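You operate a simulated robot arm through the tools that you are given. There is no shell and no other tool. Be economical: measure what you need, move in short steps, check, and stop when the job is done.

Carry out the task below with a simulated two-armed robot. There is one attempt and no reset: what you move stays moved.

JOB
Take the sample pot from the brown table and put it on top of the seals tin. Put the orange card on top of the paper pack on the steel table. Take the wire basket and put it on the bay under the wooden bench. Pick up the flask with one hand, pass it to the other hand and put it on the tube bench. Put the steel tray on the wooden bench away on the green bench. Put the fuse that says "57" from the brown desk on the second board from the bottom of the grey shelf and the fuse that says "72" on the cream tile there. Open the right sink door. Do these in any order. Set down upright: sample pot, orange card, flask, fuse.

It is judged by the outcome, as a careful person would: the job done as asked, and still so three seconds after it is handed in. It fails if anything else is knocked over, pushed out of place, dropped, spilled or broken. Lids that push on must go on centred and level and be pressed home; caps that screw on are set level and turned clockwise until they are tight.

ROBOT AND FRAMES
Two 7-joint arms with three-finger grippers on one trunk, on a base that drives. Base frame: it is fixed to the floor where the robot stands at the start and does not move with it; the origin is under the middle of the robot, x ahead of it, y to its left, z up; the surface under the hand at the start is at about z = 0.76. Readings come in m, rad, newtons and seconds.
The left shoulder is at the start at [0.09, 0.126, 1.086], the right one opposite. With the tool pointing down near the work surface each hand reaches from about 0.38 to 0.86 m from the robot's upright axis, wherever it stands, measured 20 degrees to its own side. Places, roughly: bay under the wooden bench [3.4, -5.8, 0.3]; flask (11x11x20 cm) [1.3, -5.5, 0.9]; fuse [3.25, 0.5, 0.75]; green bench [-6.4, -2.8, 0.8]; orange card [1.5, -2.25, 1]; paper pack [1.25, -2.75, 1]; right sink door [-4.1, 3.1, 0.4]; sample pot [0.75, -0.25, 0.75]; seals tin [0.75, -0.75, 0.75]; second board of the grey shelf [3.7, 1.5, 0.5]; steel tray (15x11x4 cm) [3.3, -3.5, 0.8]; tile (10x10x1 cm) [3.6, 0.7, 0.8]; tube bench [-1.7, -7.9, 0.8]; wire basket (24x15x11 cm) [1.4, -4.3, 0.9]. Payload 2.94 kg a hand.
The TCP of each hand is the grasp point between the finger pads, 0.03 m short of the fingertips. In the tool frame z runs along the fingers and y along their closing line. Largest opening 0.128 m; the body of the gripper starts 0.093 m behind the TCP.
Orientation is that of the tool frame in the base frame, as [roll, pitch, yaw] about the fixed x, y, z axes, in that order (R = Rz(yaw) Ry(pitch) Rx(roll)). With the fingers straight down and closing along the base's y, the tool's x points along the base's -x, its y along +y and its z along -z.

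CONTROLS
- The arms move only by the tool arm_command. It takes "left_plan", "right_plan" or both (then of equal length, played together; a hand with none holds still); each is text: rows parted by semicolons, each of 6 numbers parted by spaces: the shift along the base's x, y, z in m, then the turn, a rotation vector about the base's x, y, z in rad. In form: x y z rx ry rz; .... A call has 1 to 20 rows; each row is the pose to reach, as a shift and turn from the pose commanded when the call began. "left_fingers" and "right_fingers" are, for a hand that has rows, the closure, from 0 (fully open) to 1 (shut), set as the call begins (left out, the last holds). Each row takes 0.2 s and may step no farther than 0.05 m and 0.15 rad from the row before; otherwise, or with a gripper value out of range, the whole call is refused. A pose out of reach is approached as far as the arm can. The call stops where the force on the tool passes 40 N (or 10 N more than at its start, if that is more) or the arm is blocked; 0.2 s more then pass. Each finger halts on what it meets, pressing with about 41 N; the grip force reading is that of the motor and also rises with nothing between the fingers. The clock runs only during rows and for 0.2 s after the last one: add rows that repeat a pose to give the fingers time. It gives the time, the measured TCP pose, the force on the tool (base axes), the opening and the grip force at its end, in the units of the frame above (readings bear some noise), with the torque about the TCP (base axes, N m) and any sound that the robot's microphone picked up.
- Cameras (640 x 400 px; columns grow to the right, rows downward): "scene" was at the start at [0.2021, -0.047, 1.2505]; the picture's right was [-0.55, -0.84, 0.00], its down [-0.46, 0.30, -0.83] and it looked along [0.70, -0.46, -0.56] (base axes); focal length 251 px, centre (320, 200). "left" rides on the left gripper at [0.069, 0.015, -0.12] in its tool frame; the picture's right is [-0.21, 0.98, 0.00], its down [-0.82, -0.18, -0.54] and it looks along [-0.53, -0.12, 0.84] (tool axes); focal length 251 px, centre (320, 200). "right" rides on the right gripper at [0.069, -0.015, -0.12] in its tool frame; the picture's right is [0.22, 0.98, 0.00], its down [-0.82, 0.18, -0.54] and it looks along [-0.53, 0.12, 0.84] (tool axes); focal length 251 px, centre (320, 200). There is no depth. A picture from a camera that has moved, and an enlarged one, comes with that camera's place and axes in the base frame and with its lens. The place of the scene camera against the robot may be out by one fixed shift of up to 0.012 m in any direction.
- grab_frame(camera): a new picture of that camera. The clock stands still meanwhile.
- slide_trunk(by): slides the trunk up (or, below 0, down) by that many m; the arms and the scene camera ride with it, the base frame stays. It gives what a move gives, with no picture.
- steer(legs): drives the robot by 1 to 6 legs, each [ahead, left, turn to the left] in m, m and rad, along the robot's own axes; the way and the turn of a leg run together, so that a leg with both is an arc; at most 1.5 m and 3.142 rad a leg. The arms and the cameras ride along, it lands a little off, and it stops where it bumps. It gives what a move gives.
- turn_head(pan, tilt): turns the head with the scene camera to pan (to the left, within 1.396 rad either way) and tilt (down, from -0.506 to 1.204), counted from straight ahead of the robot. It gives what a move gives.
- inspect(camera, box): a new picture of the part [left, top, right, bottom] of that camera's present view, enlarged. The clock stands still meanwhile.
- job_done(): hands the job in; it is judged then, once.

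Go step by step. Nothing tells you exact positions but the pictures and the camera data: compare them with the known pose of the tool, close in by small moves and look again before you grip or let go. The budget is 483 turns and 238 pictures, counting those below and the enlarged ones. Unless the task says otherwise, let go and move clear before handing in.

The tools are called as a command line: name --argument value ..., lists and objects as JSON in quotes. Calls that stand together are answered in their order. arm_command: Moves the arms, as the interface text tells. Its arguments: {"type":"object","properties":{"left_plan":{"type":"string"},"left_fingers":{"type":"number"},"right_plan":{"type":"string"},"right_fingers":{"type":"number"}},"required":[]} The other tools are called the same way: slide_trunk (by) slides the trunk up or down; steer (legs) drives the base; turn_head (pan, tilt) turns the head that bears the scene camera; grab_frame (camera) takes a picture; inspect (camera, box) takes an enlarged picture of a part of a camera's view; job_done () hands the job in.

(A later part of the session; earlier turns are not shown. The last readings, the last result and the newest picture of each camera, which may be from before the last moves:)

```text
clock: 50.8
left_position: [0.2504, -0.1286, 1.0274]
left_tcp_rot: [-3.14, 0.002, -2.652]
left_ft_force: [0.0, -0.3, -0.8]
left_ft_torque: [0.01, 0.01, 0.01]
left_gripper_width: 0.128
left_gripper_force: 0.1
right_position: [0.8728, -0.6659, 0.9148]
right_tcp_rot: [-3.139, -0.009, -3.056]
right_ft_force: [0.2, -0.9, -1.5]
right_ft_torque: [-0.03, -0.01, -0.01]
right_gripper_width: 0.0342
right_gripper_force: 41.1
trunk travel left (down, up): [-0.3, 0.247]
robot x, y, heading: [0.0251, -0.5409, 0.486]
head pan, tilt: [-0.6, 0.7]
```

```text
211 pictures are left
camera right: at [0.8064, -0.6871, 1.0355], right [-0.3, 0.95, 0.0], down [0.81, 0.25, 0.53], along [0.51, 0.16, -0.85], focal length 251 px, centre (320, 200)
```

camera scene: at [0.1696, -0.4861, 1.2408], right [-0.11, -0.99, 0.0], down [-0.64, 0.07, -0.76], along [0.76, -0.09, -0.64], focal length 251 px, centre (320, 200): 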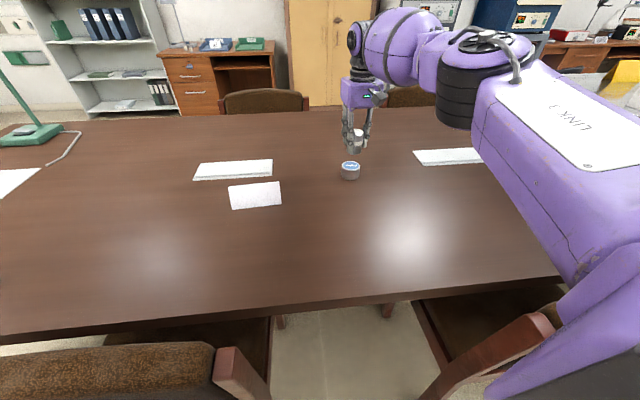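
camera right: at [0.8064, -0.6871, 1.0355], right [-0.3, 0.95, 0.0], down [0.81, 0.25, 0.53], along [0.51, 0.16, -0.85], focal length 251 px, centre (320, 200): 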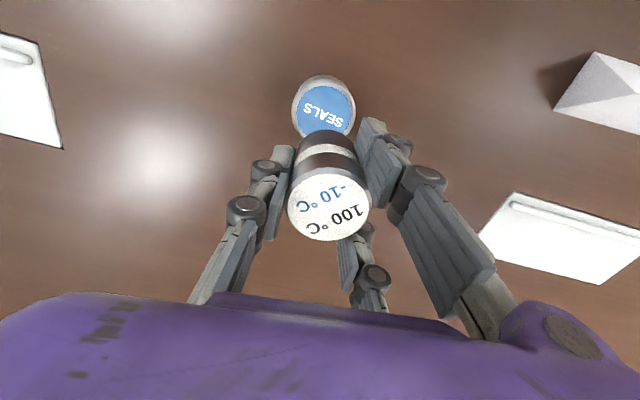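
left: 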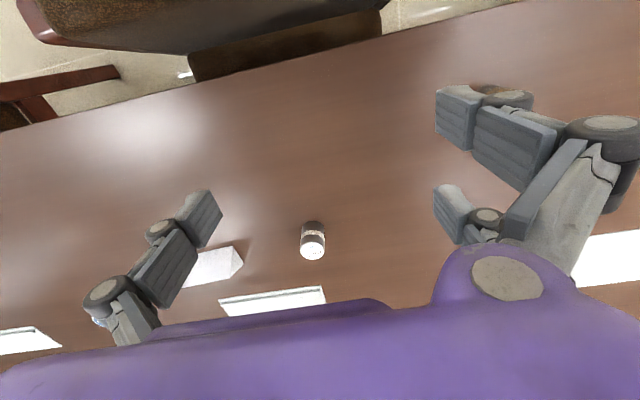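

Tin centre at about [0.857, -0.666]. I shift over it, descend part way and check.

arm_command --right_plan "-0.016 -0.003 0 0 0 0; -0.016 -0.003 -0.025 0 0 0; -0.016 -0.003 -0.05 0 0 0; -0.016 -0.003 -0.05 0 0 0"

grab_frame --camera "right"

inspect --camera "scene" --box '[280, 100, 440, 200]'

```text
clock: 51.8
left_position: [0.2512, -0.127, 1.0275]
left_tcp_rot: [-3.141, 0.001, -2.654]
left_ft_force: [-0.2, -0.2, 0.2]
left_ft_torque: [0.0, 0.0, 0.0]
left_gripper_width: 0.128
left_gripper_force: 0.0
right_position: [0.8578, -0.6691, 0.8613]
right_tcp_rot: [-3.14, -0.009, -3.056]
right_ft_force: [0.4, 0.5, -1.2]
right_ft_torque: [-0.04, 0.0, 0.0]
right_gripper_width: 0.0342
right_gripper_force: 41.2
trunk travel left (down, up): [-0.3, 0.247]
robot x, y, heading: [0.0222, -0.541, 0.485]
head pan, tilt: [-0.6, 0.7]
```

```text
210 pictures are left
camera right: at [0.7908, -0.6905, 0.9829], right [-0.3, 0.95, 0.0], down [0.81, 0.25, 0.53], along [0.51, 0.16, -0.85], focal length 251 px, centre (320, 200)
```

right: 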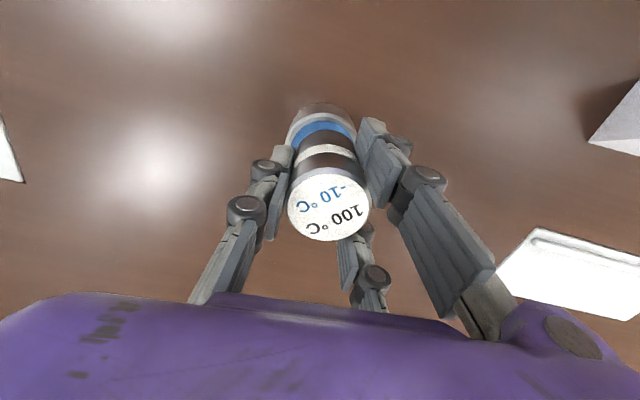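

```text
4.00 times, centred on (360, 150) of scene
camera zoom: at [0.2187, -0.4857, 1.2408], right [-0.11, -0.99, 0.0], down [-0.64, 0.07, -0.76], along [0.76, -0.09, -0.64], focal length 1002 px, centre (160, 400)
```

zoom: 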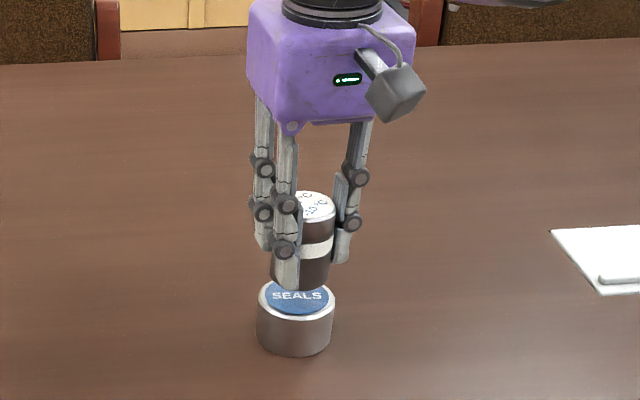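

Aligned well. I lower slowly, watching the vertical force.

arm_command --right_plan "0 0 -0.006 0 0 0; 0 0 -0.012 0 0 0; 0 0 -0.012 0 0 0"

inspect --camera "scene" --box '[310, 125, 390, 195]'

```text
clock: 52.6
left_position: [0.2515, -0.129, 1.0276]
left_tcp_rot: [3.141, -0.002, -2.653]
left_ft_force: [-0.7, -0.1, 0.5]
left_ft_torque: [0.03, -0.01, 0.04]
left_gripper_width: 0.128
left_gripper_force: 0.0
right_position: [0.8584, -0.6698, 0.8515]
right_tcp_rot: [-3.141, -0.006, -3.054]
right_ft_force: [0.6, -0.1, -1.5]
right_ft_torque: [0.0, -0.01, 0.0]
right_gripper_width: 0.0341
right_gripper_force: 40.9
trunk travel left (down, up): [-0.3, 0.247]
robot x, y, heading: [0.0229, -0.5437, 0.485]
head pan, tilt: [-0.6, 0.7]
```

```text
5.71 times, centred on (350, 160) of scene
camera zoom: at [0.2187, -0.4859, 1.2408], right [-0.11, -0.99, 0.0], down [-0.64, 0.07, -0.76], along [0.76, -0.09, -0.64], focal length 1432 px, centre (149, 429)
```

zoom: 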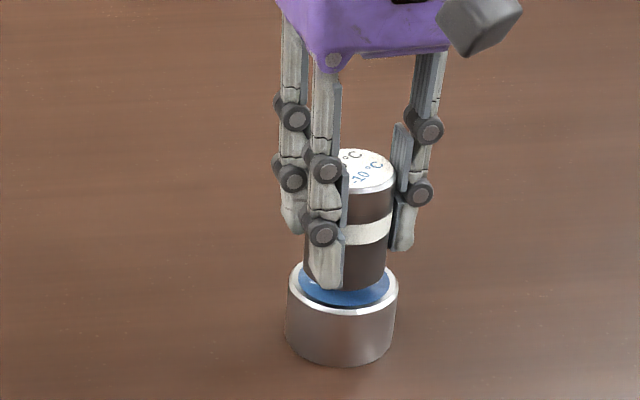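

Well centred. I go on down gently.

arm_command --right_plan "0 0 -0.003 0 0 0; 0 0 -0.006 0 0 0; 0 0 -0.009 0 0 0; 0 0 -0.009 0 0 0"

inspect --camera "scene" --box '[310, 125, 390, 195]'

```text
clock: 53.6
left_position: [0.2509, -0.1287, 1.026]
left_tcp_rot: [3.14, 0.0, -2.655]
left_ft_force: [0.5, -0.6, -0.1]
left_ft_torque: [0.03, -0.01, -0.03]
left_gripper_width: 0.1278
left_gripper_force: 0.1
right_position: [0.857, -0.6691, 0.842]
right_tcp_rot: [-3.14, -0.006, -3.055]
right_ft_force: [-0.1, -0.8, -0.7]
right_ft_torque: [-0.02, -0.01, -0.01]
right_gripper_width: 0.0341
right_gripper_force: 41.1
trunk travel left (down, up): [-0.3, 0.247]
robot x, y, heading: [0.0207, -0.5425, 0.489]
head pan, tilt: [-0.6, 0.7]
```

```text
5.71 times, centred on (350, 160) of scene
camera zoom: at [0.2188, -0.4858, 1.2408], right [-0.11, -0.99, 0.0], down [-0.64, 0.07, -0.76], along [0.76, -0.09, -0.64], focal length 1432 px, centre (149, 429)
```

zoom: 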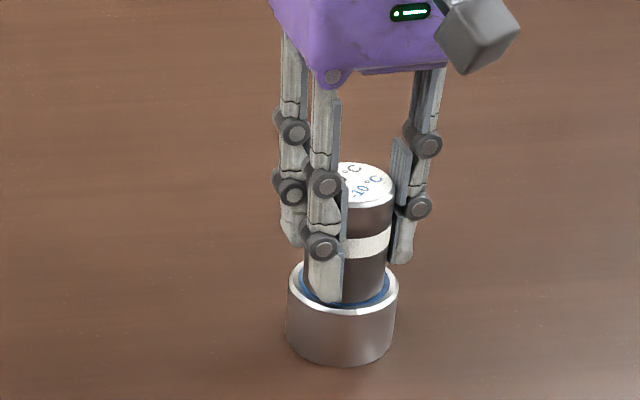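

Still no contact. A few more millimetres.

arm_command --right_plan "0 0 -0.002 0 0 0; 0 0 -0.004 0 0 0; 0 0 -0.004 0 0 0"

arm_command --right_plan "0 0 -0.002 0 0 0; 0 0 -0.004 0 0 0; 0 0 -0.004 0 0 0"

inspect --camera "scene" --box '[310, 125, 390, 195]'

```text
clock: 54.4
left_position: [0.2496, -0.1279, 1.0271]
left_tcp_rot: [3.141, 0.002, -2.653]
left_ft_force: [0.4, -1.1, 0.0]
left_ft_torque: [0.0, 0.04, 0.04]
left_gripper_width: 0.1278
left_gripper_force: 0.0
right_position: [0.8581, -0.6693, 0.8416]
right_tcp_rot: [-3.14, -0.004, -3.056]
right_ft_force: [0.1, -1.2, 14.8]
right_ft_torque: [-0.08, -0.02, -0.01]
right_gripper_width: 0.0343
right_gripper_force: 40.9
trunk travel left (down, up): [-0.3, 0.247]
robot x, y, heading: [0.0191, -0.5411, 0.486]
head pan, tilt: [-0.6, 0.7]
```

```text
clock: 55.2
left_position: [0.2493, -0.1286, 1.0282]
left_tcp_rot: [3.141, 0.003, -2.652]
left_ft_force: [-0.1, 0.4, -0.5]
left_ft_torque: [0.0, 0.01, -0.02]
left_gripper_width: 0.128
left_gripper_force: 0.0
right_position: [0.8581, -0.6695, 0.8384]
right_tcp_rot: [-3.139, 0.0, -3.056]
right_ft_force: [6.6, -3.9, 33.7]
right_ft_torque: [-0.05, -0.36, -0.09]
right_gripper_width: 0.0345
right_gripper_force: 41.4
trunk travel left (down, up): [-0.3, 0.247]
robot x, y, heading: [0.0187, -0.5424, 0.488]
head pan, tilt: [-0.6, 0.7]
```

```text
5.71 times, centred on (350, 160) of scene
camera zoom: at [0.2158, -0.4857, 1.2414], right [-0.11, -0.99, 0.0], down [-0.64, 0.07, -0.77], along [0.76, -0.09, -0.64], focal length 1432 px, centre (149, 429)
```

zoom: 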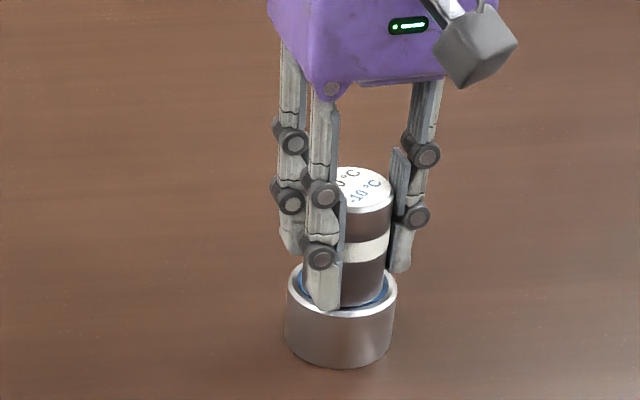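

Contact made and the pot is centred. I relax upward, open, and rise.

arm_command --right_plan "0 0 0.003 0 0 0; 0 0 0.004 0 0 0; 0 0 0.004 0 0 0"

arm_command --right_plan "0 0 0 0 0 0; 0 0 0 0 0 0; 0 0 0 0 0 0; 0 0 0.03 0 0 0; 0 0 0.07 0 0 0; 0 0 0.11 0 0 0; 0 0 0.15 0 0 0" --right_fingers 0

inspect --camera "scene" --box '[310, 125, 390, 195]'

grab_frame --camera "right"

```text
clock: 56.0
left_position: [0.25, -0.129, 1.0287]
left_tcp_rot: [3.142, 0.001, -2.652]
left_ft_force: [-0.1, -0.8, -0.1]
left_ft_torque: [-0.04, -0.01, -0.03]
left_gripper_width: 0.1276
left_gripper_force: 0.1
right_position: [0.8558, -0.6689, 0.8394]
right_tcp_rot: [-3.138, -0.01, -3.055]
right_ft_force: [1.4, -1.2, 11.9]
right_ft_torque: [0.11, -0.22, 0.0]
right_gripper_width: 0.0342
right_gripper_force: 40.9
trunk travel left (down, up): [-0.3, 0.247]
robot x, y, heading: [0.0215, -0.538, 0.489]
head pan, tilt: [-0.6, 0.7]
```

```text
clock: 57.6
left_position: [0.251, -0.128, 1.027]
left_tcp_rot: [3.14, 0.003, -2.653]
left_ft_force: [-0.3, -0.5, -0.2]
left_ft_torque: [-0.03, -0.01, -0.01]
left_gripper_width: 0.1278
left_gripper_force: 0.1
right_position: [0.8547, -0.6684, 0.9916]
right_tcp_rot: [-3.138, -0.008, -3.056]
right_ft_force: [0.7, 0.2, -0.3]
right_ft_torque: [-0.03, -0.02, -0.01]
right_gripper_width: 0.1279
right_gripper_force: 0.0
trunk travel left (down, up): [-0.3, 0.247]
robot x, y, heading: [0.0222, -0.5414, 0.488]
head pan, tilt: [-0.6, 0.7]
```

```text
5.71 times, centred on (350, 160) of scene
camera zoom: at [0.2181, -0.4855, 1.2409], right [-0.11, -0.99, 0.0], down [-0.64, 0.07, -0.77], along [0.76, -0.09, -0.64], focal length 1432 px, centre (149, 429)
```

zoom: 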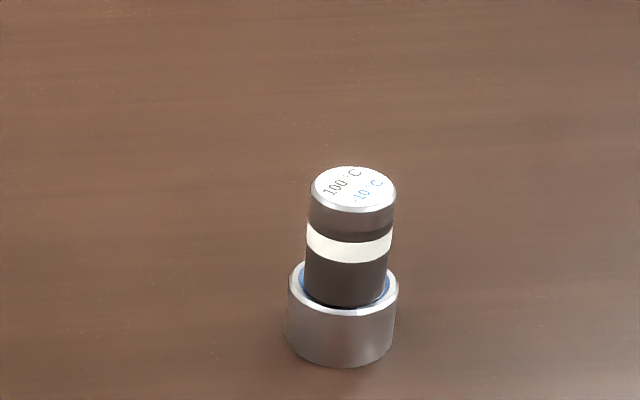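

```text
204 pictures are left
camera right: at [0.7889, -0.6903, 1.1114], right [-0.3, 0.95, 0.0], down [0.81, 0.25, 0.53], along [0.51, 0.16, -0.85], focal length 251 px, centre (320, 200)
```

right: 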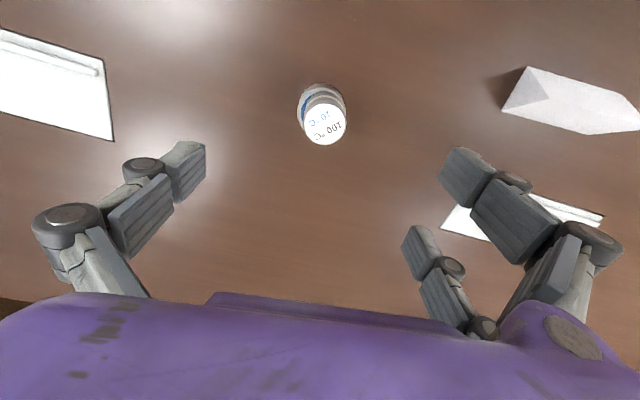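

The pot stands on the tin. I back the base away from the table and look toward the steel table on the right.

steer --legs '[[-0.31, 0.165, 0], [0, 0, -0.488]]'

turn_head --pan -1.0 --tilt 0.3

arm_command --right_plan "-0.03 0 0.03 0 0 0; -0.06 0 0.06 0 0 0; -0.1 0 0.08 0 0 0; -0.14 0 0.08 0 0 0; -0.18 0 0.08 0 0 0; -0.22 0 0.08 0 0 0"

grab_frame --camera "scene"

```text
clock: 61.3
left_position: [0.0654, -0.2859, 1.027]
left_tcp_rot: [3.14, 0.0, -3.14]
left_ft_force: [-0.5, 0.4, 0.4]
left_ft_torque: [0.0, 0.02, 0.0]
left_gripper_width: 0.1279
left_gripper_force: 0.1
right_position: [0.3461, -1.046, 0.9884]
right_tcp_rot: [-3.141, -0.005, 2.74]
right_ft_force: [-0.8, -0.9, 0.1]
right_ft_torque: [0.05, -0.02, -0.04]
right_gripper_width: 0.1281
right_gripper_force: 0.1
trunk travel left (down, up): [-0.3, 0.247]
robot x, y, heading: [-0.3304, -0.5421, 0.002]
head pan, tilt: [-0.6, 0.7]
```

```text
clock: 62.2
left_position: [0.0655, -0.2868, 1.0287]
left_tcp_rot: [3.141, -0.002, -3.141]
left_ft_force: [-0.1, -0.3, 0.1]
left_ft_torque: [0.01, 0.0, -0.02]
left_gripper_width: 0.1281
left_gripper_force: 0.1
right_position: [0.3456, -1.0466, 0.9893]
right_tcp_rot: [-3.138, -0.007, 2.741]
right_ft_force: [0.0, 0.7, -0.4]
right_ft_torque: [0.0, 0.01, -0.01]
right_gripper_width: 0.1282
right_gripper_force: 0.0
trunk travel left (down, up): [-0.3, 0.247]
robot x, y, heading: [-0.3332, -0.5442, -0.005]
head pan, tilt: [-1.0, 0.3]
```

```text
clock: 63.6
left_position: [0.0642, -0.2857, 1.0272]
left_tcp_rot: [3.14, 0.002, -3.141]
left_ft_force: [-0.2, -0.9, 1.1]
left_ft_torque: [-0.04, -0.01, 0.02]
left_gripper_width: 0.1281
left_gripper_force: 0.0
right_position: [0.1236, -1.0464, 1.0703]
right_tcp_rot: [-3.139, -0.005, 2.738]
right_ft_force: [-0.3, -1.0, -0.1]
right_ft_torque: [0.01, -0.06, 0.0]
right_gripper_width: 0.1277
right_gripper_force: 0.0
trunk travel left (down, up): [-0.3, 0.247]
robot x, y, heading: [-0.3316, -0.5432, -0.001]
head pan, tilt: [-1.0, 0.3]
```

```text
203 pictures are left
camera scene: at [-0.1533, -0.6195, 1.2772], right [-0.84, -0.54, 0.0], down [-0.16, 0.25, -0.96], along [0.52, -0.8, -0.29], focal length 251 px, centre (320, 200)
```

scene: 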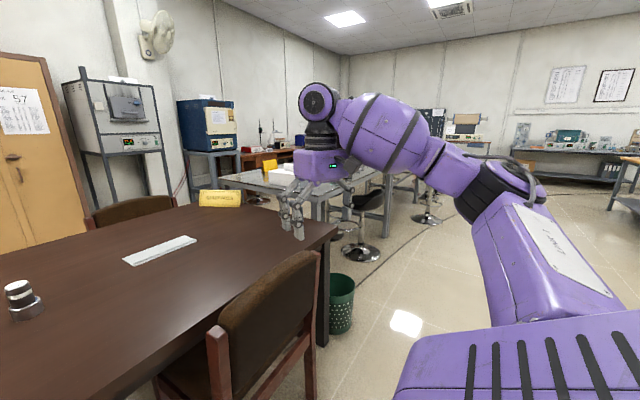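

The aisle to the right is clear. I drive down it and look at the steel table.

steer --legs '[[-0.05, -1.4, 0]]'

turn_head --pan -0.15 --tilt 0.35

arm_command --right_plan "0 0 0 0 0 0; 0 0 0 0 0 0; 0 0 0 0 0 0; 0 0 0 0 0 0"

grab_frame --camera "scene"

```text
clock: 76.0
left_position: [0.0145, -1.6788, 1.0277]
left_tcp_rot: [3.141, 0.0, -3.139]
left_ft_force: [0.1, 0.6, -0.2]
left_ft_torque: [-0.01, 0.03, 0.02]
left_gripper_width: 0.1278
left_gripper_force: 0.1
right_position: [0.075, -2.4387, 1.0702]
right_tcp_rot: [-3.14, -0.006, 2.74]
right_ft_force: [-0.3, -0.7, -0.5]
right_ft_torque: [0.04, -0.01, -0.01]
right_gripper_width: 0.1279
right_gripper_force: 0.2
trunk travel left (down, up): [-0.3, 0.247]
robot x, y, heading: [-0.3768, -1.9389, -0.0]
head pan, tilt: [-1.0, 0.3]
```

```text
clock: 77.2
left_position: [0.0145, -1.6787, 1.0287]
left_tcp_rot: [-3.141, 0.0, -3.14]
left_ft_force: [0.7, 0.6, -0.3]
left_ft_torque: [0.01, 0.02, 0.02]
left_gripper_width: 0.1277
left_gripper_force: 0.0
right_position: [0.0763, -2.4382, 1.0712]
right_tcp_rot: [3.141, -0.006, 2.74]
right_ft_force: [-0.7, -1.0, -0.5]
right_ft_torque: [0.01, -0.04, 0.01]
right_gripper_width: 0.1279
right_gripper_force: 0.1
trunk travel left (down, up): [-0.3, 0.247]
robot x, y, heading: [-0.3827, -1.9366, 0.003]
head pan, tilt: [-0.15, 0.351]
```

```text
clock: 78.2
left_position: [0.0139, -1.6789, 1.0264]
left_tcp_rot: [-3.142, -0.001, -3.14]
left_ft_force: [-0.4, 0.2, 0.0]
left_ft_torque: [0.0, 0.03, 0.02]
left_gripper_width: 0.1278
left_gripper_force: 0.1
right_position: [0.0745, -2.4396, 1.07]
right_tcp_rot: [-3.139, -0.006, 2.74]
right_ft_force: [-0.2, -0.8, -0.2]
right_ft_torque: [0.03, 0.03, 0.02]
right_gripper_width: 0.1279
right_gripper_force: 0.1
trunk travel left (down, up): [-0.3, 0.247]
robot x, y, heading: [-0.379, -1.9382, -0.003]
head pan, tilt: [-0.15, 0.351]
```

```text
202 pictures are left
camera scene: at [-0.1609, -1.9486, 1.2722], right [-0.15, -0.99, 0.0], down [-0.34, 0.05, -0.94], along [0.93, -0.14, -0.34], focal length 251 px, centre (320, 200)
```

scene: 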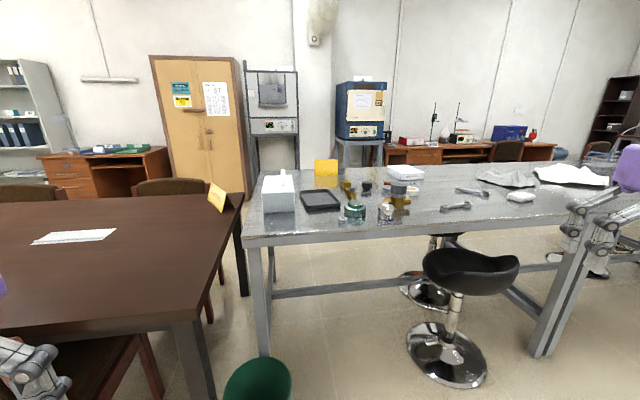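

I see the steel table with an orange card, a white box and other items. Zooming in.

inspect --camera "scene" --box '[240, 145, 440, 245]'

inspect --camera "scene" --box '[380, 145, 640, 275]'

```text
3.20 times, centred on (340, 195) of scene
camera zoom: at [-0.1609, -1.9486, 1.2722], right [-0.15, -0.99, 0.0], down [-0.34, 0.05, -0.94], along [0.93, -0.14, -0.34], focal length 802 px, centre (256, 216)
```

zoom: 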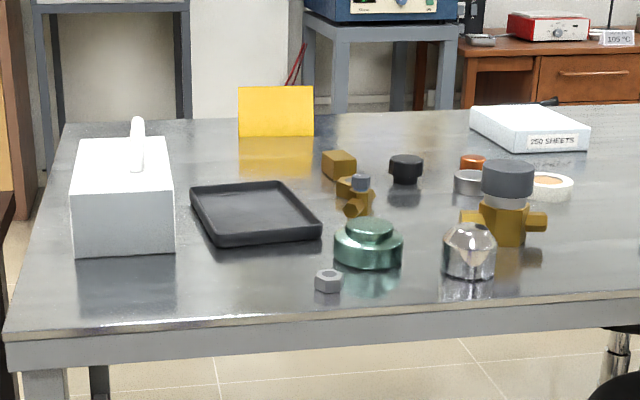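

```text
2.46 times, centred on (510, 210) of scene
camera zoom: at [-0.1609, -1.9486, 1.2722], right [-0.15, -0.99, 0.0], down [-0.34, 0.05, -0.94], along [0.93, -0.14, -0.34], focal length 617 px, centre (-148, 175)
```

zoom: 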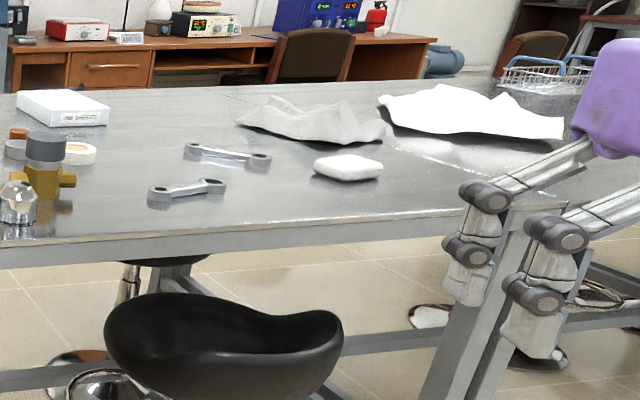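

The paper pack ("250 SHEETS") and orange card are near the table's far (east) side, reachable from the east aisle. I will go round the north end of the brown table, doing the fuses on the way. Driving back north.

steer --legs '[[-0.2, 1.45, 0], [0, 0.4, 0.9]]'

turn_head --pan 0.0 --tilt 0.45

arm_command --right_plan "0 0 0 0 0 0; 0 0 0 0 0 0; 0 0 0 0 0 0; 0 0 0 0 0 0"

grab_frame --camera "scene"

```text
clock: 94.7
left_position: [-0.7216, 0.3238, 1.0265]
left_tcp_rot: [-3.142, 0.001, -2.227]
left_ft_force: [-1.2, -0.1, -0.6]
left_ft_torque: [0.0, -0.04, 0.01]
left_gripper_width: 0.128
left_gripper_force: 0.0
right_position: [-0.0823, -0.0925, 1.0708]
right_tcp_rot: [-3.141, -0.006, -2.63]
right_ft_force: [-0.6, 0.5, -0.3]
right_ft_torque: [0.0, -0.01, -0.04]
right_gripper_width: 0.128
right_gripper_force: 0.0
trunk travel left (down, up): [-0.3, 0.247]
robot x, y, heading: [-0.7623, -0.145, 0.912]
head pan, tilt: [-0.15, 0.351]
```

```text
clock: 95.4
left_position: [-0.721, 0.3239, 1.0276]
left_tcp_rot: [-3.142, 0.0, -2.227]
left_ft_force: [1.2, 0.3, 0.1]
left_ft_torque: [-0.01, -0.01, 0.02]
left_gripper_width: 0.1281
left_gripper_force: 0.0
right_position: [-0.082, -0.0919, 1.0703]
right_tcp_rot: [-3.138, -0.009, -2.631]
right_ft_force: [-0.6, -0.2, 0.8]
right_ft_torque: [-0.01, -0.03, 0.0]
right_gripper_width: 0.128
right_gripper_force: 0.1
trunk travel left (down, up): [-0.3, 0.247]
robot x, y, heading: [-0.7577, -0.1463, 0.915]
head pan, tilt: [0.0, 0.45]
```

```text
clock: 96.4
left_position: [-0.7208, 0.3248, 1.0263]
left_tcp_rot: [3.141, 0.0, -2.226]
left_ft_force: [0.1, 0.7, 0.1]
left_ft_torque: [0.0, 0.02, 0.02]
left_gripper_width: 0.1279
left_gripper_force: 0.0
right_position: [-0.0824, -0.0922, 1.0707]
right_tcp_rot: [-3.139, -0.007, -2.63]
right_ft_force: [-0.3, -0.3, 0.0]
right_ft_torque: [-0.02, -0.01, -0.03]
right_gripper_width: 0.1279
right_gripper_force: 0.1
trunk travel left (down, up): [-0.3, 0.247]
robot x, y, heading: [-0.7594, -0.1463, 0.911]
head pan, tilt: [0.0, 0.45]
```

```text
199 pictures are left
camera scene: at [-0.6276, 0.0362, 1.263], right [0.79, -0.61, 0.0], down [-0.27, -0.34, -0.9], along [0.55, 0.71, -0.44], focal length 251 px, centre (320, 200)
```

scene: 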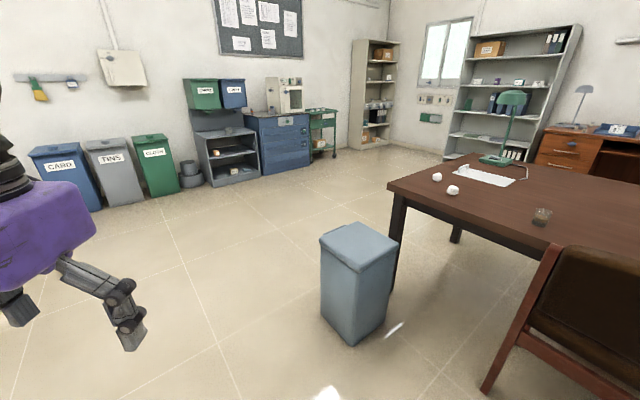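

The north aisle is wide. I drive north, turn east and go past the table's end with margin for the elbow and lamp.

steer --legs '[[0.79, 0.61, 0], [0.72, 0.56, 0], [0, 0, -0.911], [1.5, 0, 0], [0.9, 0, 0]]'

turn_head --pan -0.3 --tilt 0.3

arm_command --right_plan "0 0 0 0 0 0; 0 0 0 0 0 0; 0 0 0 0 0 0; 0 0 0 0 0 0"

grab_frame --camera "scene"

```text
clock: 120.9
left_position: [2.0502, 2.0243, 1.0269]
left_tcp_rot: [-3.141, 0.001, 3.141]
left_ft_force: [0.8, -0.7, -0.2]
left_ft_torque: [0.0, 0.01, 0.0]
left_gripper_width: 0.1281
left_gripper_force: 0.1
right_position: [2.109, 1.2642, 1.0706]
right_tcp_rot: [-3.14, -0.007, 2.737]
right_ft_force: [0.6, -0.1, 0.6]
right_ft_torque: [0.0, 0.02, 0.03]
right_gripper_width: 0.128
right_gripper_force: 0.0
trunk travel left (down, up): [-0.3, 0.247]
robot x, y, heading: [1.6549, 1.7694, -0.001]
head pan, tilt: [0.0, 0.45]
```

```text
clock: 121.7
left_position: [2.0499, 2.0249, 1.0275]
left_tcp_rot: [3.141, 0.001, -3.14]
left_ft_force: [0.8, -0.2, -0.5]
left_ft_torque: [0.03, 0.01, -0.02]
left_gripper_width: 0.1281
left_gripper_force: 0.1
right_position: [2.1089, 1.2629, 1.0704]
right_tcp_rot: [-3.141, -0.009, 2.739]
right_ft_force: [-0.4, -0.2, 0.2]
right_ft_torque: [-0.01, 0.0, -0.03]
right_gripper_width: 0.128
right_gripper_force: 0.0
trunk travel left (down, up): [-0.3, 0.247]
robot x, y, heading: [1.6525, 1.7705, -0.002]
head pan, tilt: [-0.3, 0.3]
```

```text
clock: 122.7
left_position: [2.0503, 2.024, 1.026]
left_tcp_rot: [-3.141, -0.002, 3.141]
left_ft_force: [-0.7, -1.2, 0.1]
left_ft_torque: [-0.03, -0.01, -0.04]
left_gripper_width: 0.1281
left_gripper_force: 0.1
right_position: [2.1078, 1.2654, 1.0715]
right_tcp_rot: [-3.141, -0.009, 2.737]
right_ft_force: [-0.2, -0.2, -0.3]
right_ft_torque: [-0.01, 0.03, -0.02]
right_gripper_width: 0.128
right_gripper_force: 0.1
trunk travel left (down, up): [-0.3, 0.247]
robot x, y, heading: [1.6529, 1.7699, -0.006]
head pan, tilt: [-0.3, 0.3]
```

```text
198 pictures are left
camera scene: at [1.8709, 1.7421, 1.2769], right [-0.3, -0.95, 0.0], down [-0.28, 0.09, -0.96], along [0.91, -0.28, -0.3], focal length 251 px, centre (320, 200)
```

scene: 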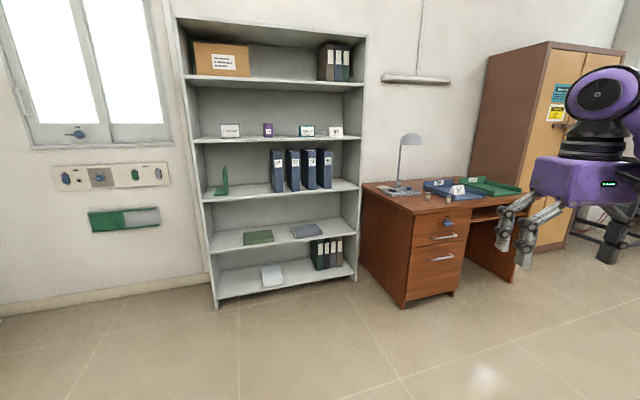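

I see the grey shelf and the brown desk. Zooming on the desk top and the shelf's second board.

inspect --camera "scene" --box '[360, 150, 540, 240]'

inspect --camera "scene" --box '[190, 180, 370, 300]'

```text
3.56 times, centred on (450, 195) of scene
camera zoom: at [1.8709, 1.7421, 1.2769], right [-0.3, -0.95, 0.0], down [-0.28, 0.09, -0.96], along [0.91, -0.28, -0.3], focal length 891 px, centre (-142, 218)
```

zoom: 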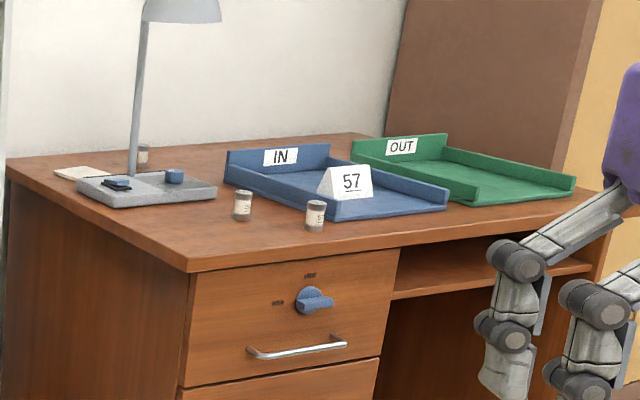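

```text
3.33 times, centred on (280, 240) of scene
camera zoom: at [1.8709, 1.7421, 1.2769], right [-0.3, -0.95, 0.0], down [-0.28, 0.09, -0.96], along [0.91, -0.28, -0.3], focal length 835 px, centre (453, 67)
```

zoom: 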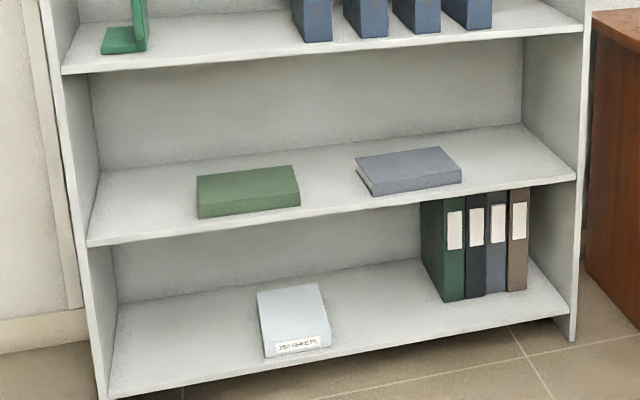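

The fuses stand near the desk's front left; the cream tile is behind the lamp. I drive closer to read the labels.

steer --legs '[[0.85, -0.87, 0]]'

turn_head --pan -0.3 --tilt 0.6

arm_command --right_plan "0 0 0 0 0 0; 0 0 0 0 0 0; 0 0 0 0 0 0; 0 0 0 0 0 0"

grab_frame --camera "scene"

```text
clock: 130.8
left_position: [2.9, 1.1423, 1.0272]
left_tcp_rot: [3.141, 0.001, 3.133]
left_ft_force: [0.8, -0.1, -0.2]
left_ft_torque: [-0.04, -0.02, 0.01]
left_gripper_width: 0.1281
left_gripper_force: 0.1
right_position: [2.9538, 0.3816, 1.0713]
right_tcp_rot: [-3.14, -0.007, 2.731]
right_ft_force: [-0.2, 0.7, -0.5]
right_ft_torque: [-0.01, 0.02, 0.01]
right_gripper_width: 0.1281
right_gripper_force: 0.0
trunk travel left (down, up): [-0.3, 0.247]
robot x, y, heading: [2.4988, 0.8883, -0.011]
head pan, tilt: [-0.3, 0.3]
```

```text
clock: 131.6
left_position: [2.9004, 1.1427, 1.0278]
left_tcp_rot: [3.14, 0.001, 3.135]
left_ft_force: [1.5, -0.3, -1.4]
left_ft_torque: [0.01, -0.02, 0.0]
left_gripper_width: 0.1279
left_gripper_force: 0.1
right_position: [2.9533, 0.3817, 1.0716]
right_tcp_rot: [-3.14, -0.007, 2.729]
right_ft_force: [-0.3, -0.2, 0.4]
right_ft_torque: [0.01, 0.01, -0.01]
right_gripper_width: 0.128
right_gripper_force: 0.2
trunk travel left (down, up): [-0.3, 0.247]
robot x, y, heading: [2.5056, 0.8851, -0.011]
head pan, tilt: [-0.3, 0.6]
```

```text
clock: 132.6
left_position: [2.9009, 1.1424, 1.0278]
left_tcp_rot: [-3.141, 0.0, 3.132]
left_ft_force: [-0.5, 0.0, 0.8]
left_ft_torque: [-0.02, -0.02, 0.01]
left_gripper_width: 0.1278
left_gripper_force: 0.2
right_position: [2.9522, 0.3819, 1.0704]
right_tcp_rot: [-3.14, -0.007, 2.73]
right_ft_force: [-0.2, 0.4, 0.3]
right_ft_torque: [-0.02, 0.01, -0.01]
right_gripper_width: 0.128
right_gripper_force: 0.1
trunk travel left (down, up): [-0.3, 0.247]
robot x, y, heading: [2.5006, 0.8878, -0.01]
head pan, tilt: [-0.3, 0.6]
```

```text
195 pictures are left
camera scene: at [2.7143, 0.8622, 1.2494], right [-0.31, -0.95, 0.0], down [-0.54, 0.17, -0.83], along [0.79, -0.25, -0.56], focal length 251 px, centre (320, 200)
```

scene: 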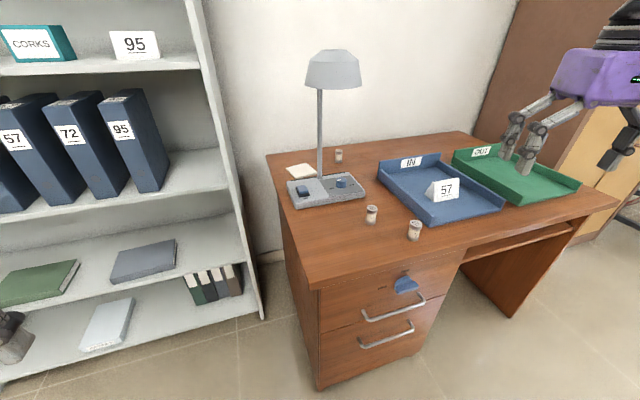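

inspect --camera "scene" --box '[350, 190, 450, 250]'

inspect --camera "scene" --box '[270, 130, 370, 210]'

```text
6.40 times, centred on (400, 220) of scene
camera zoom: at [2.7143, 0.8622, 1.2494], right [-0.31, -0.95, 0.0], down [-0.54, 0.17, -0.83], along [0.79, -0.25, -0.56], focal length 1604 px, centre (-192, 72)
```

zoom: 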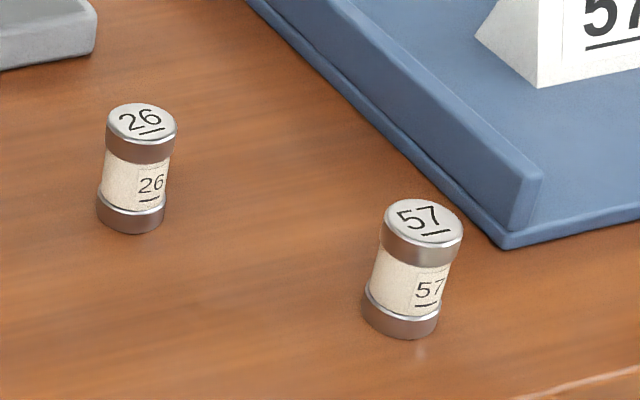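

```text
5.00 times, centred on (320, 170) of scene
camera zoom: at [2.7143, 0.8622, 1.2494], right [-0.31, -0.95, 0.0], down [-0.54, 0.17, -0.83], along [0.79, -0.25, -0.56], focal length 1253 px, centre (320, 350)
```

zoom: 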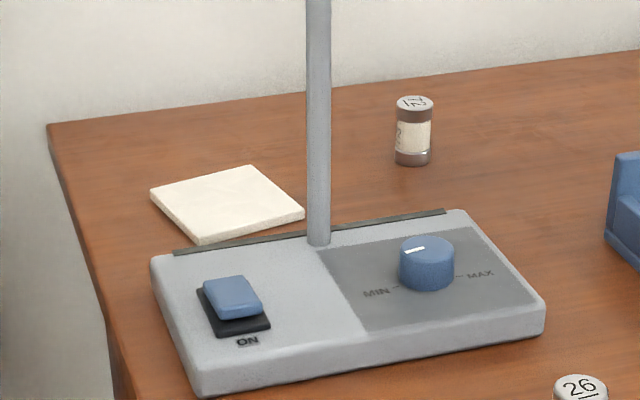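

Fuse 57 is the near-right one at about [3.14, 0.447]; the one at the back at about [3.685, 0.467] is probably 72. I start with 57: tilt the right hand forward 40° so it can later go into the shelf.

arm_command --right_plan "0.01 0.02 0 0 0 0.137; 0.02 0.04 -0.01 0 0 0.274; 0.03 0.065 -0.02 0 0 0.41; 0.03 0.065 -0.02 0 0 0.41" --right_fingers 0.3

arm_command --right_plan "0 0 -0.01 0 -0.14 0; 0 0 -0.02 0 -0.28 0; 0 0 -0.03 0 -0.42 0; 0 0 -0.04 0 -0.56 0; 0 0 -0.05 0 -0.7 0; 0 0 -0.06 0 -0.7 0"

grab_frame --camera "right"

grab_frame --camera "scene"

```text
clock: 133.6
left_position: [2.9001, 1.1416, 1.028]
left_tcp_rot: [3.139, 0.001, 3.134]
left_ft_force: [1.0, -0.1, 0.8]
left_ft_torque: [0.05, -0.04, -0.01]
left_gripper_width: 0.128
left_gripper_force: 0.1
right_position: [2.9823, 0.4464, 1.0488]
right_tcp_rot: [-3.139, -0.007, 3.14]
right_ft_force: [0.2, -0.7, 0.0]
right_ft_torque: [0.0, 0.01, -0.01]
right_gripper_width: 0.0898
right_gripper_force: 0.0
trunk travel left (down, up): [-0.3, 0.247]
robot x, y, heading: [2.501, 0.8888, -0.011]
head pan, tilt: [-0.3, 0.6]
```

```text
clock: 135.0
left_position: [2.8999, 1.1418, 1.0279]
left_tcp_rot: [3.141, -0.001, 3.133]
left_ft_force: [0.3, 0.6, 0.1]
left_ft_torque: [0.01, 0.0, 0.03]
left_gripper_width: 0.1279
left_gripper_force: 0.1
right_position: [2.9843, 0.4471, 0.9908]
right_tcp_rot: [-3.14, 0.694, 3.14]
right_ft_force: [-1.0, 0.1, 0.2]
right_ft_torque: [0.0, -0.01, -0.02]
right_gripper_width: 0.0894
right_gripper_force: 0.1
trunk travel left (down, up): [-0.3, 0.247]
robot x, y, heading: [2.5018, 0.8862, -0.011]
head pan, tilt: [-0.3, 0.6]
```

```text
192 pictures are left
camera right: at [2.8536, 0.4322, 1.0388], right [-0.16, 0.98, -0.14], down [0.29, 0.18, 0.94], along [0.94, 0.11, -0.31], focal length 251 px, centre (320, 200)
```

right: 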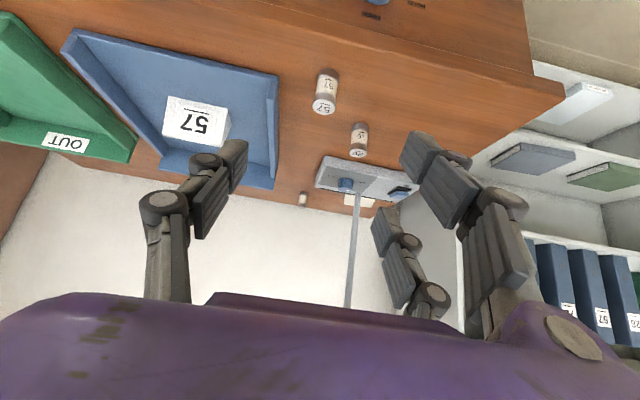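

```text
191 pictures are left
camera scene: at [2.7146, 0.8623, 1.2494], right [-0.31, -0.95, 0.0], down [-0.54, 0.17, -0.82], along [0.79, -0.25, -0.57], focal length 251 px, centre (320, 200)
```

scene: 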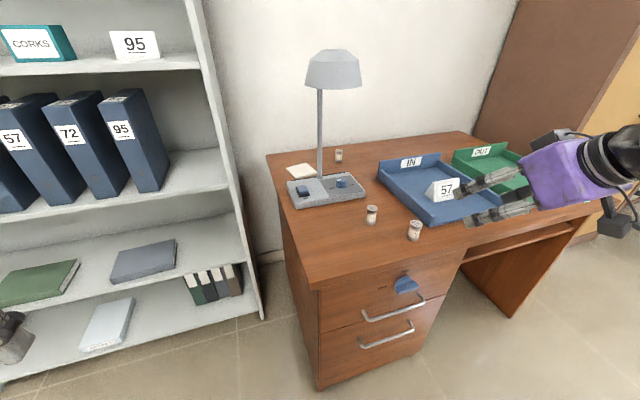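

Fuse 57 confirmed at [3.138, 0.449]. The blue tray is close, so I narrow the opening to 6 cm and slide in along the finger direction.

arm_command --right_plan "0.03 0 -0.037 0 0 0; 0.06 0.001 -0.073 0 0 0; 0.09 0.002 -0.11 0 0 0; 0.115 0.002 -0.14 0 0 0; 0.115 0.002 -0.14 0 0 0" --right_fingers 0.5

grab_frame --camera "right"

inspect --camera "scene" --box '[360, 180, 500, 270]'

```text
clock: 136.2
left_position: [2.8993, 1.1422, 1.0287]
left_tcp_rot: [-3.14, 0.002, 3.133]
left_ft_force: [0.3, 0.0, 0.1]
left_ft_torque: [0.0, -0.03, -0.02]
left_gripper_width: 0.1282
left_gripper_force: 0.1
right_position: [3.0997, 0.4486, 0.8498]
right_tcp_rot: [-3.14, 0.695, 3.139]
right_ft_force: [0.5, -0.2, 0.1]
right_ft_torque: [-0.01, 0.0, 0.02]
right_gripper_width: 0.0642
right_gripper_force: 0.1
trunk travel left (down, up): [-0.3, 0.247]
robot x, y, heading: [2.5044, 0.8914, -0.009]
head pan, tilt: [-0.3, 0.6]
```

```text
190 pictures are left
camera right: at [2.9692, 0.4334, 0.8983], right [-0.16, 0.98, -0.14], down [0.29, 0.18, 0.94], along [0.94, 0.11, -0.31], focal length 251 px, centre (320, 200)
```

right: 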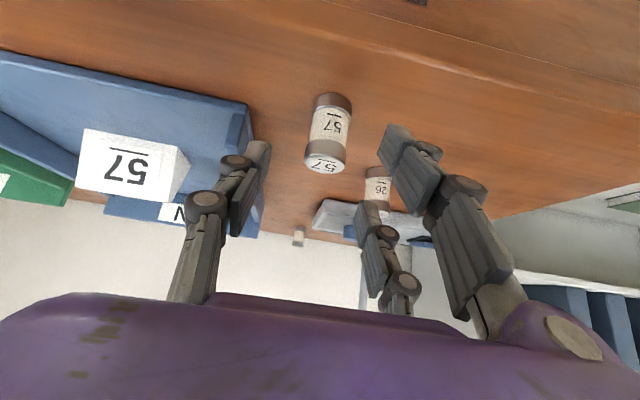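

```text
4.44 times, centred on (430, 225) of scene
camera zoom: at [2.7138, 0.8623, 1.2495], right [-0.31, -0.95, 0.0], down [-0.54, 0.17, -0.83], along [0.79, -0.25, -0.56], focal length 1114 px, centre (-169, 89)
```

zoom: 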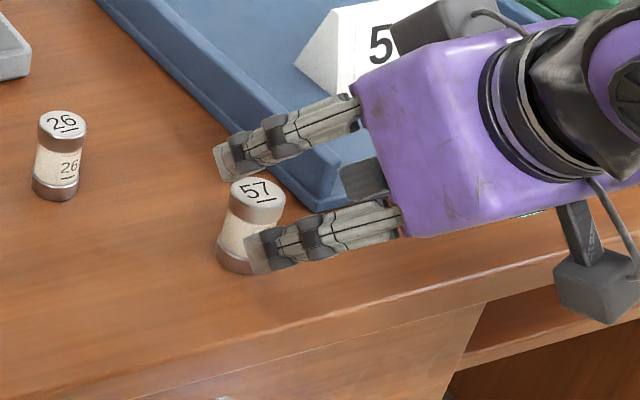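

Good alignment. Final advance and grip.

arm_command --right_plan "0.02 0.003 -0.025 0 0 0; 0.039 0.003 -0.049 0 0 0; 0.039 0.003 -0.049 0 0 0"

grab_frame --camera "right"

```text
clock: 137.0
left_position: [2.9005, 1.1425, 1.0275]
left_tcp_rot: [-3.14, 0.002, 3.133]
left_ft_force: [0.0, -0.3, 0.5]
left_ft_torque: [-0.06, 0.01, 0.0]
left_gripper_width: 0.1279
left_gripper_force: 0.0
right_position: [3.1402, 0.4519, 0.8046]
right_tcp_rot: [-3.138, 0.698, 3.14]
right_ft_force: [-1.4, 0.5, 10.9]
right_ft_torque: [0.48, 0.18, 0.08]
right_gripper_width: 0.0666
right_gripper_force: 1.1
trunk travel left (down, up): [-0.3, 0.247]
robot x, y, heading: [2.5057, 0.886, -0.011]
head pan, tilt: [-0.3, 0.6]
```

```text
188 pictures are left
camera right: at [3.0092, 0.4365, 0.8526], right [-0.16, 0.98, -0.14], down [0.28, 0.18, 0.94], along [0.95, 0.11, -0.31], focal length 251 px, centre (320, 200)
```

right: 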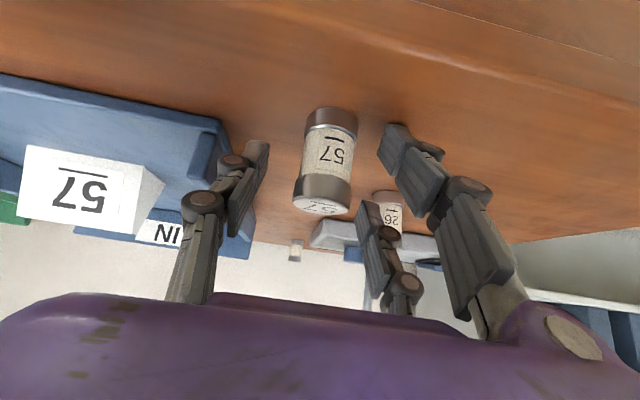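

A finger touches something lightly (desk top). I raise 4 mm, then close.

arm_command --right_plan "0 0 0.004 0 0 0; 0 0 0.004 0 0 0"

arm_command --right_plan "0 0 0 0 0 0; 0 0 0 0 0 0; 0 0 0 0 0 0" --right_fingers 1

grab_frame --camera "right"

```text
clock: 137.6
left_position: [2.8996, 1.1425, 1.0267]
left_tcp_rot: [-3.141, 0.002, 3.132]
left_ft_force: [-0.4, 0.6, -0.4]
left_ft_torque: [-0.05, 0.01, 0.01]
left_gripper_width: 0.128
left_gripper_force: 0.0
right_position: [3.1381, 0.451, 0.8056]
right_tcp_rot: [-3.14, 0.688, 3.14]
right_ft_force: [-0.7, 0.2, 1.5]
right_ft_torque: [0.05, 0.01, -0.01]
right_gripper_width: 0.0637
right_gripper_force: 0.1
trunk travel left (down, up): [-0.3, 0.247]
robot x, y, heading: [2.504, 0.8879, -0.01]
head pan, tilt: [-0.3, 0.6]
```

```text
clock: 138.4
left_position: [2.9, 1.1436, 1.027]
left_tcp_rot: [-3.141, 0.002, 3.133]
left_ft_force: [-0.9, 0.1, -0.5]
left_ft_torque: [-0.01, 0.0, 0.04]
left_gripper_width: 0.128
left_gripper_force: 0.0
right_position: [3.1385, 0.4515, 0.8064]
right_tcp_rot: [-3.141, 0.693, 3.14]
right_ft_force: [-0.1, 1.9, 1.6]
right_ft_torque: [0.13, 0.0, 0.01]
right_gripper_width: 0.0294
right_gripper_force: 41.0
trunk travel left (down, up): [-0.3, 0.247]
robot x, y, heading: [2.5023, 0.8922, -0.01]
head pan, tilt: [-0.3, 0.6]
```

```text
187 pictures are left
camera right: at [3.0083, 0.4362, 0.8552], right [-0.16, 0.98, -0.14], down [0.29, 0.18, 0.94], along [0.94, 0.11, -0.31], focal length 251 px, centre (320, 200)
```

right: 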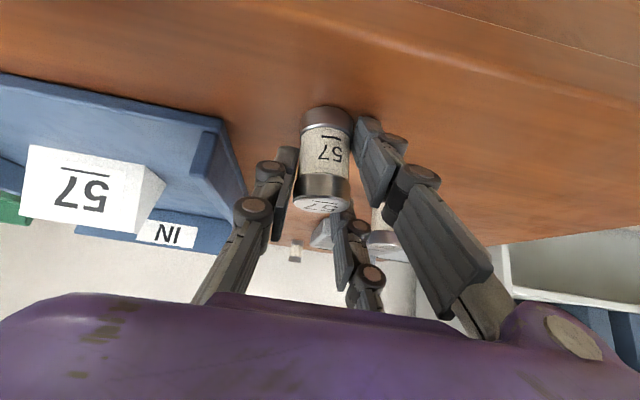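

Fuse 57 is held. I lift and pull back, drive in front of the shelf, and lower the trunk.

arm_command --right_plan "0 0 0.03 0 0 0; 0 0 0.07 0 0 0; -0.03 0 0.1 0 0 0; -0.07 0 0.1 0 0 0; -0.11 0 0.1 0 0 0; -0.15 0 0.1 0 0 0; -0.15 0 0.1 0 0 0"

steer --legs '[[0, 0.72, 0.01]]'

slide_trunk --by -0.25

turn_head --pan -0.3 --tilt 0.45

arm_command --right_plan "0 0 0 0 0 0; 0 0 0 0 0 0; 0 0 0 0 0 0; 0 0 0 0 0 0"

grab_frame --camera "scene"

grab_frame --camera "right"

```text
clock: 140.0
left_position: [2.9004, 1.1423, 1.0275]
left_tcp_rot: [-3.139, 0.001, 3.132]
left_ft_force: [1.5, 0.3, 0.2]
left_ft_torque: [-0.02, 0.04, -0.02]
left_gripper_width: 0.1278
left_gripper_force: 0.1
right_position: [2.9846, 0.4507, 0.9054]
right_tcp_rot: [-3.139, 0.691, 3.141]
right_ft_force: [0.2, 0.0, 0.3]
right_ft_torque: [0.0, -0.03, 0.04]
right_gripper_width: 0.0293
right_gripper_force: 41.1
trunk travel left (down, up): [-0.3, 0.247]
robot x, y, heading: [2.5016, 0.8901, -0.011]
head pan, tilt: [-0.3, 0.6]
```

```text
clock: 146.7
left_position: [2.9021, 1.8691, 1.0271]
left_tcp_rot: [3.141, 0.0, 3.141]
left_ft_force: [0.5, 1.0, -0.8]
left_ft_torque: [0.02, -0.02, -0.01]
left_gripper_width: 0.128
left_gripper_force: 0.0
right_position: [2.9939, 1.1776, 0.9067]
right_tcp_rot: [-3.14, 0.693, -3.135]
right_ft_force: [-0.1, -0.1, -0.6]
right_ft_torque: [-0.01, -0.02, 0.02]
right_gripper_width: 0.029
right_gripper_force: 41.1
trunk travel left (down, up): [-0.3, 0.247]
robot x, y, heading: [2.5092, 1.613, 0.001]
head pan, tilt: [-0.3, 0.6]
```

```text
clock: 149.3
left_position: [2.9009, 1.8689, 0.7768]
left_tcp_rot: [-3.141, 0.002, -3.141]
left_ft_force: [-0.8, -0.2, -0.7]
left_ft_torque: [-0.01, -0.01, 0.01]
left_gripper_width: 0.1283
left_gripper_force: 0.1
right_position: [2.9926, 1.1782, 0.6557]
right_tcp_rot: [-3.141, 0.693, -3.136]
right_ft_force: [0.2, 0.1, 0.0]
right_ft_torque: [0.05, 0.01, 0.04]
right_gripper_width: 0.0293
right_gripper_force: 41.0
trunk travel left (down, up): [-0.05, 0.497]
robot x, y, heading: [2.5065, 1.6131, -0.003]
head pan, tilt: [-0.3, 0.6]
```

```text
clock: 150.0
left_position: [2.9026, 1.8689, 0.7763]
left_tcp_rot: [3.14, -0.001, 3.141]
left_ft_force: [-0.1, 0.2, 0.7]
left_ft_torque: [0.0, 0.01, 0.02]
left_gripper_width: 0.1279
left_gripper_force: 0.0
right_position: [2.9936, 1.1784, 0.6563]
right_tcp_rot: [-3.141, 0.691, -3.134]
right_ft_force: [0.7, 0.1, -0.9]
right_ft_torque: [-0.02, 0.02, -0.02]
right_gripper_width: 0.0291
right_gripper_force: 41.3
trunk travel left (down, up): [-0.05, 0.497]
robot x, y, heading: [2.5099, 1.6123, -0.003]
head pan, tilt: [-0.3, 0.45]
```

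```text
clock: 151.0
left_position: [2.9023, 1.8684, 0.7777]
left_tcp_rot: [3.141, 0.0, 3.141]
left_ft_force: [0.5, -0.2, -0.4]
left_ft_torque: [0.01, 0.02, 0.01]
left_gripper_width: 0.1282
left_gripper_force: 0.1
right_position: [2.9943, 1.1778, 0.6572]
right_tcp_rot: [-3.141, 0.692, -3.135]
right_ft_force: [0.5, 0.4, -0.1]
right_ft_torque: [0.02, 0.04, -0.03]
right_gripper_width: 0.0291
right_gripper_force: 41.0
trunk travel left (down, up): [-0.05, 0.497]
robot x, y, heading: [2.5063, 1.6127, -0.002]
head pan, tilt: [-0.3, 0.45]
```

```text
186 pictures are left
camera scene: at [2.8095, 1.5862, 0.9893], right [-0.3, -0.95, 0.0], down [-0.42, 0.13, -0.9], along [0.86, -0.27, -0.44], focal length 251 px, centre (320, 200)
```

scene: 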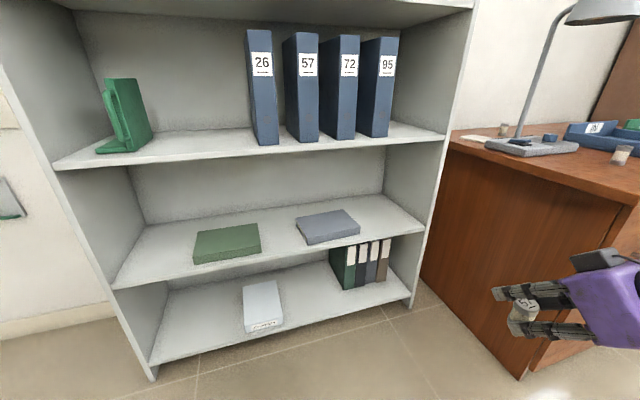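

```text
185 pictures are left
camera right: at [2.8641, 1.1618, 0.7047], right [-0.17, 0.98, -0.14], down [0.29, 0.18, 0.94], along [0.94, 0.12, -0.31], focal length 251 px, centre (320, 200)
```

right: 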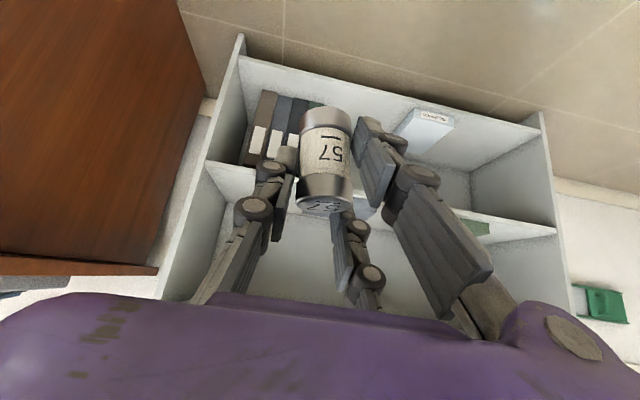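

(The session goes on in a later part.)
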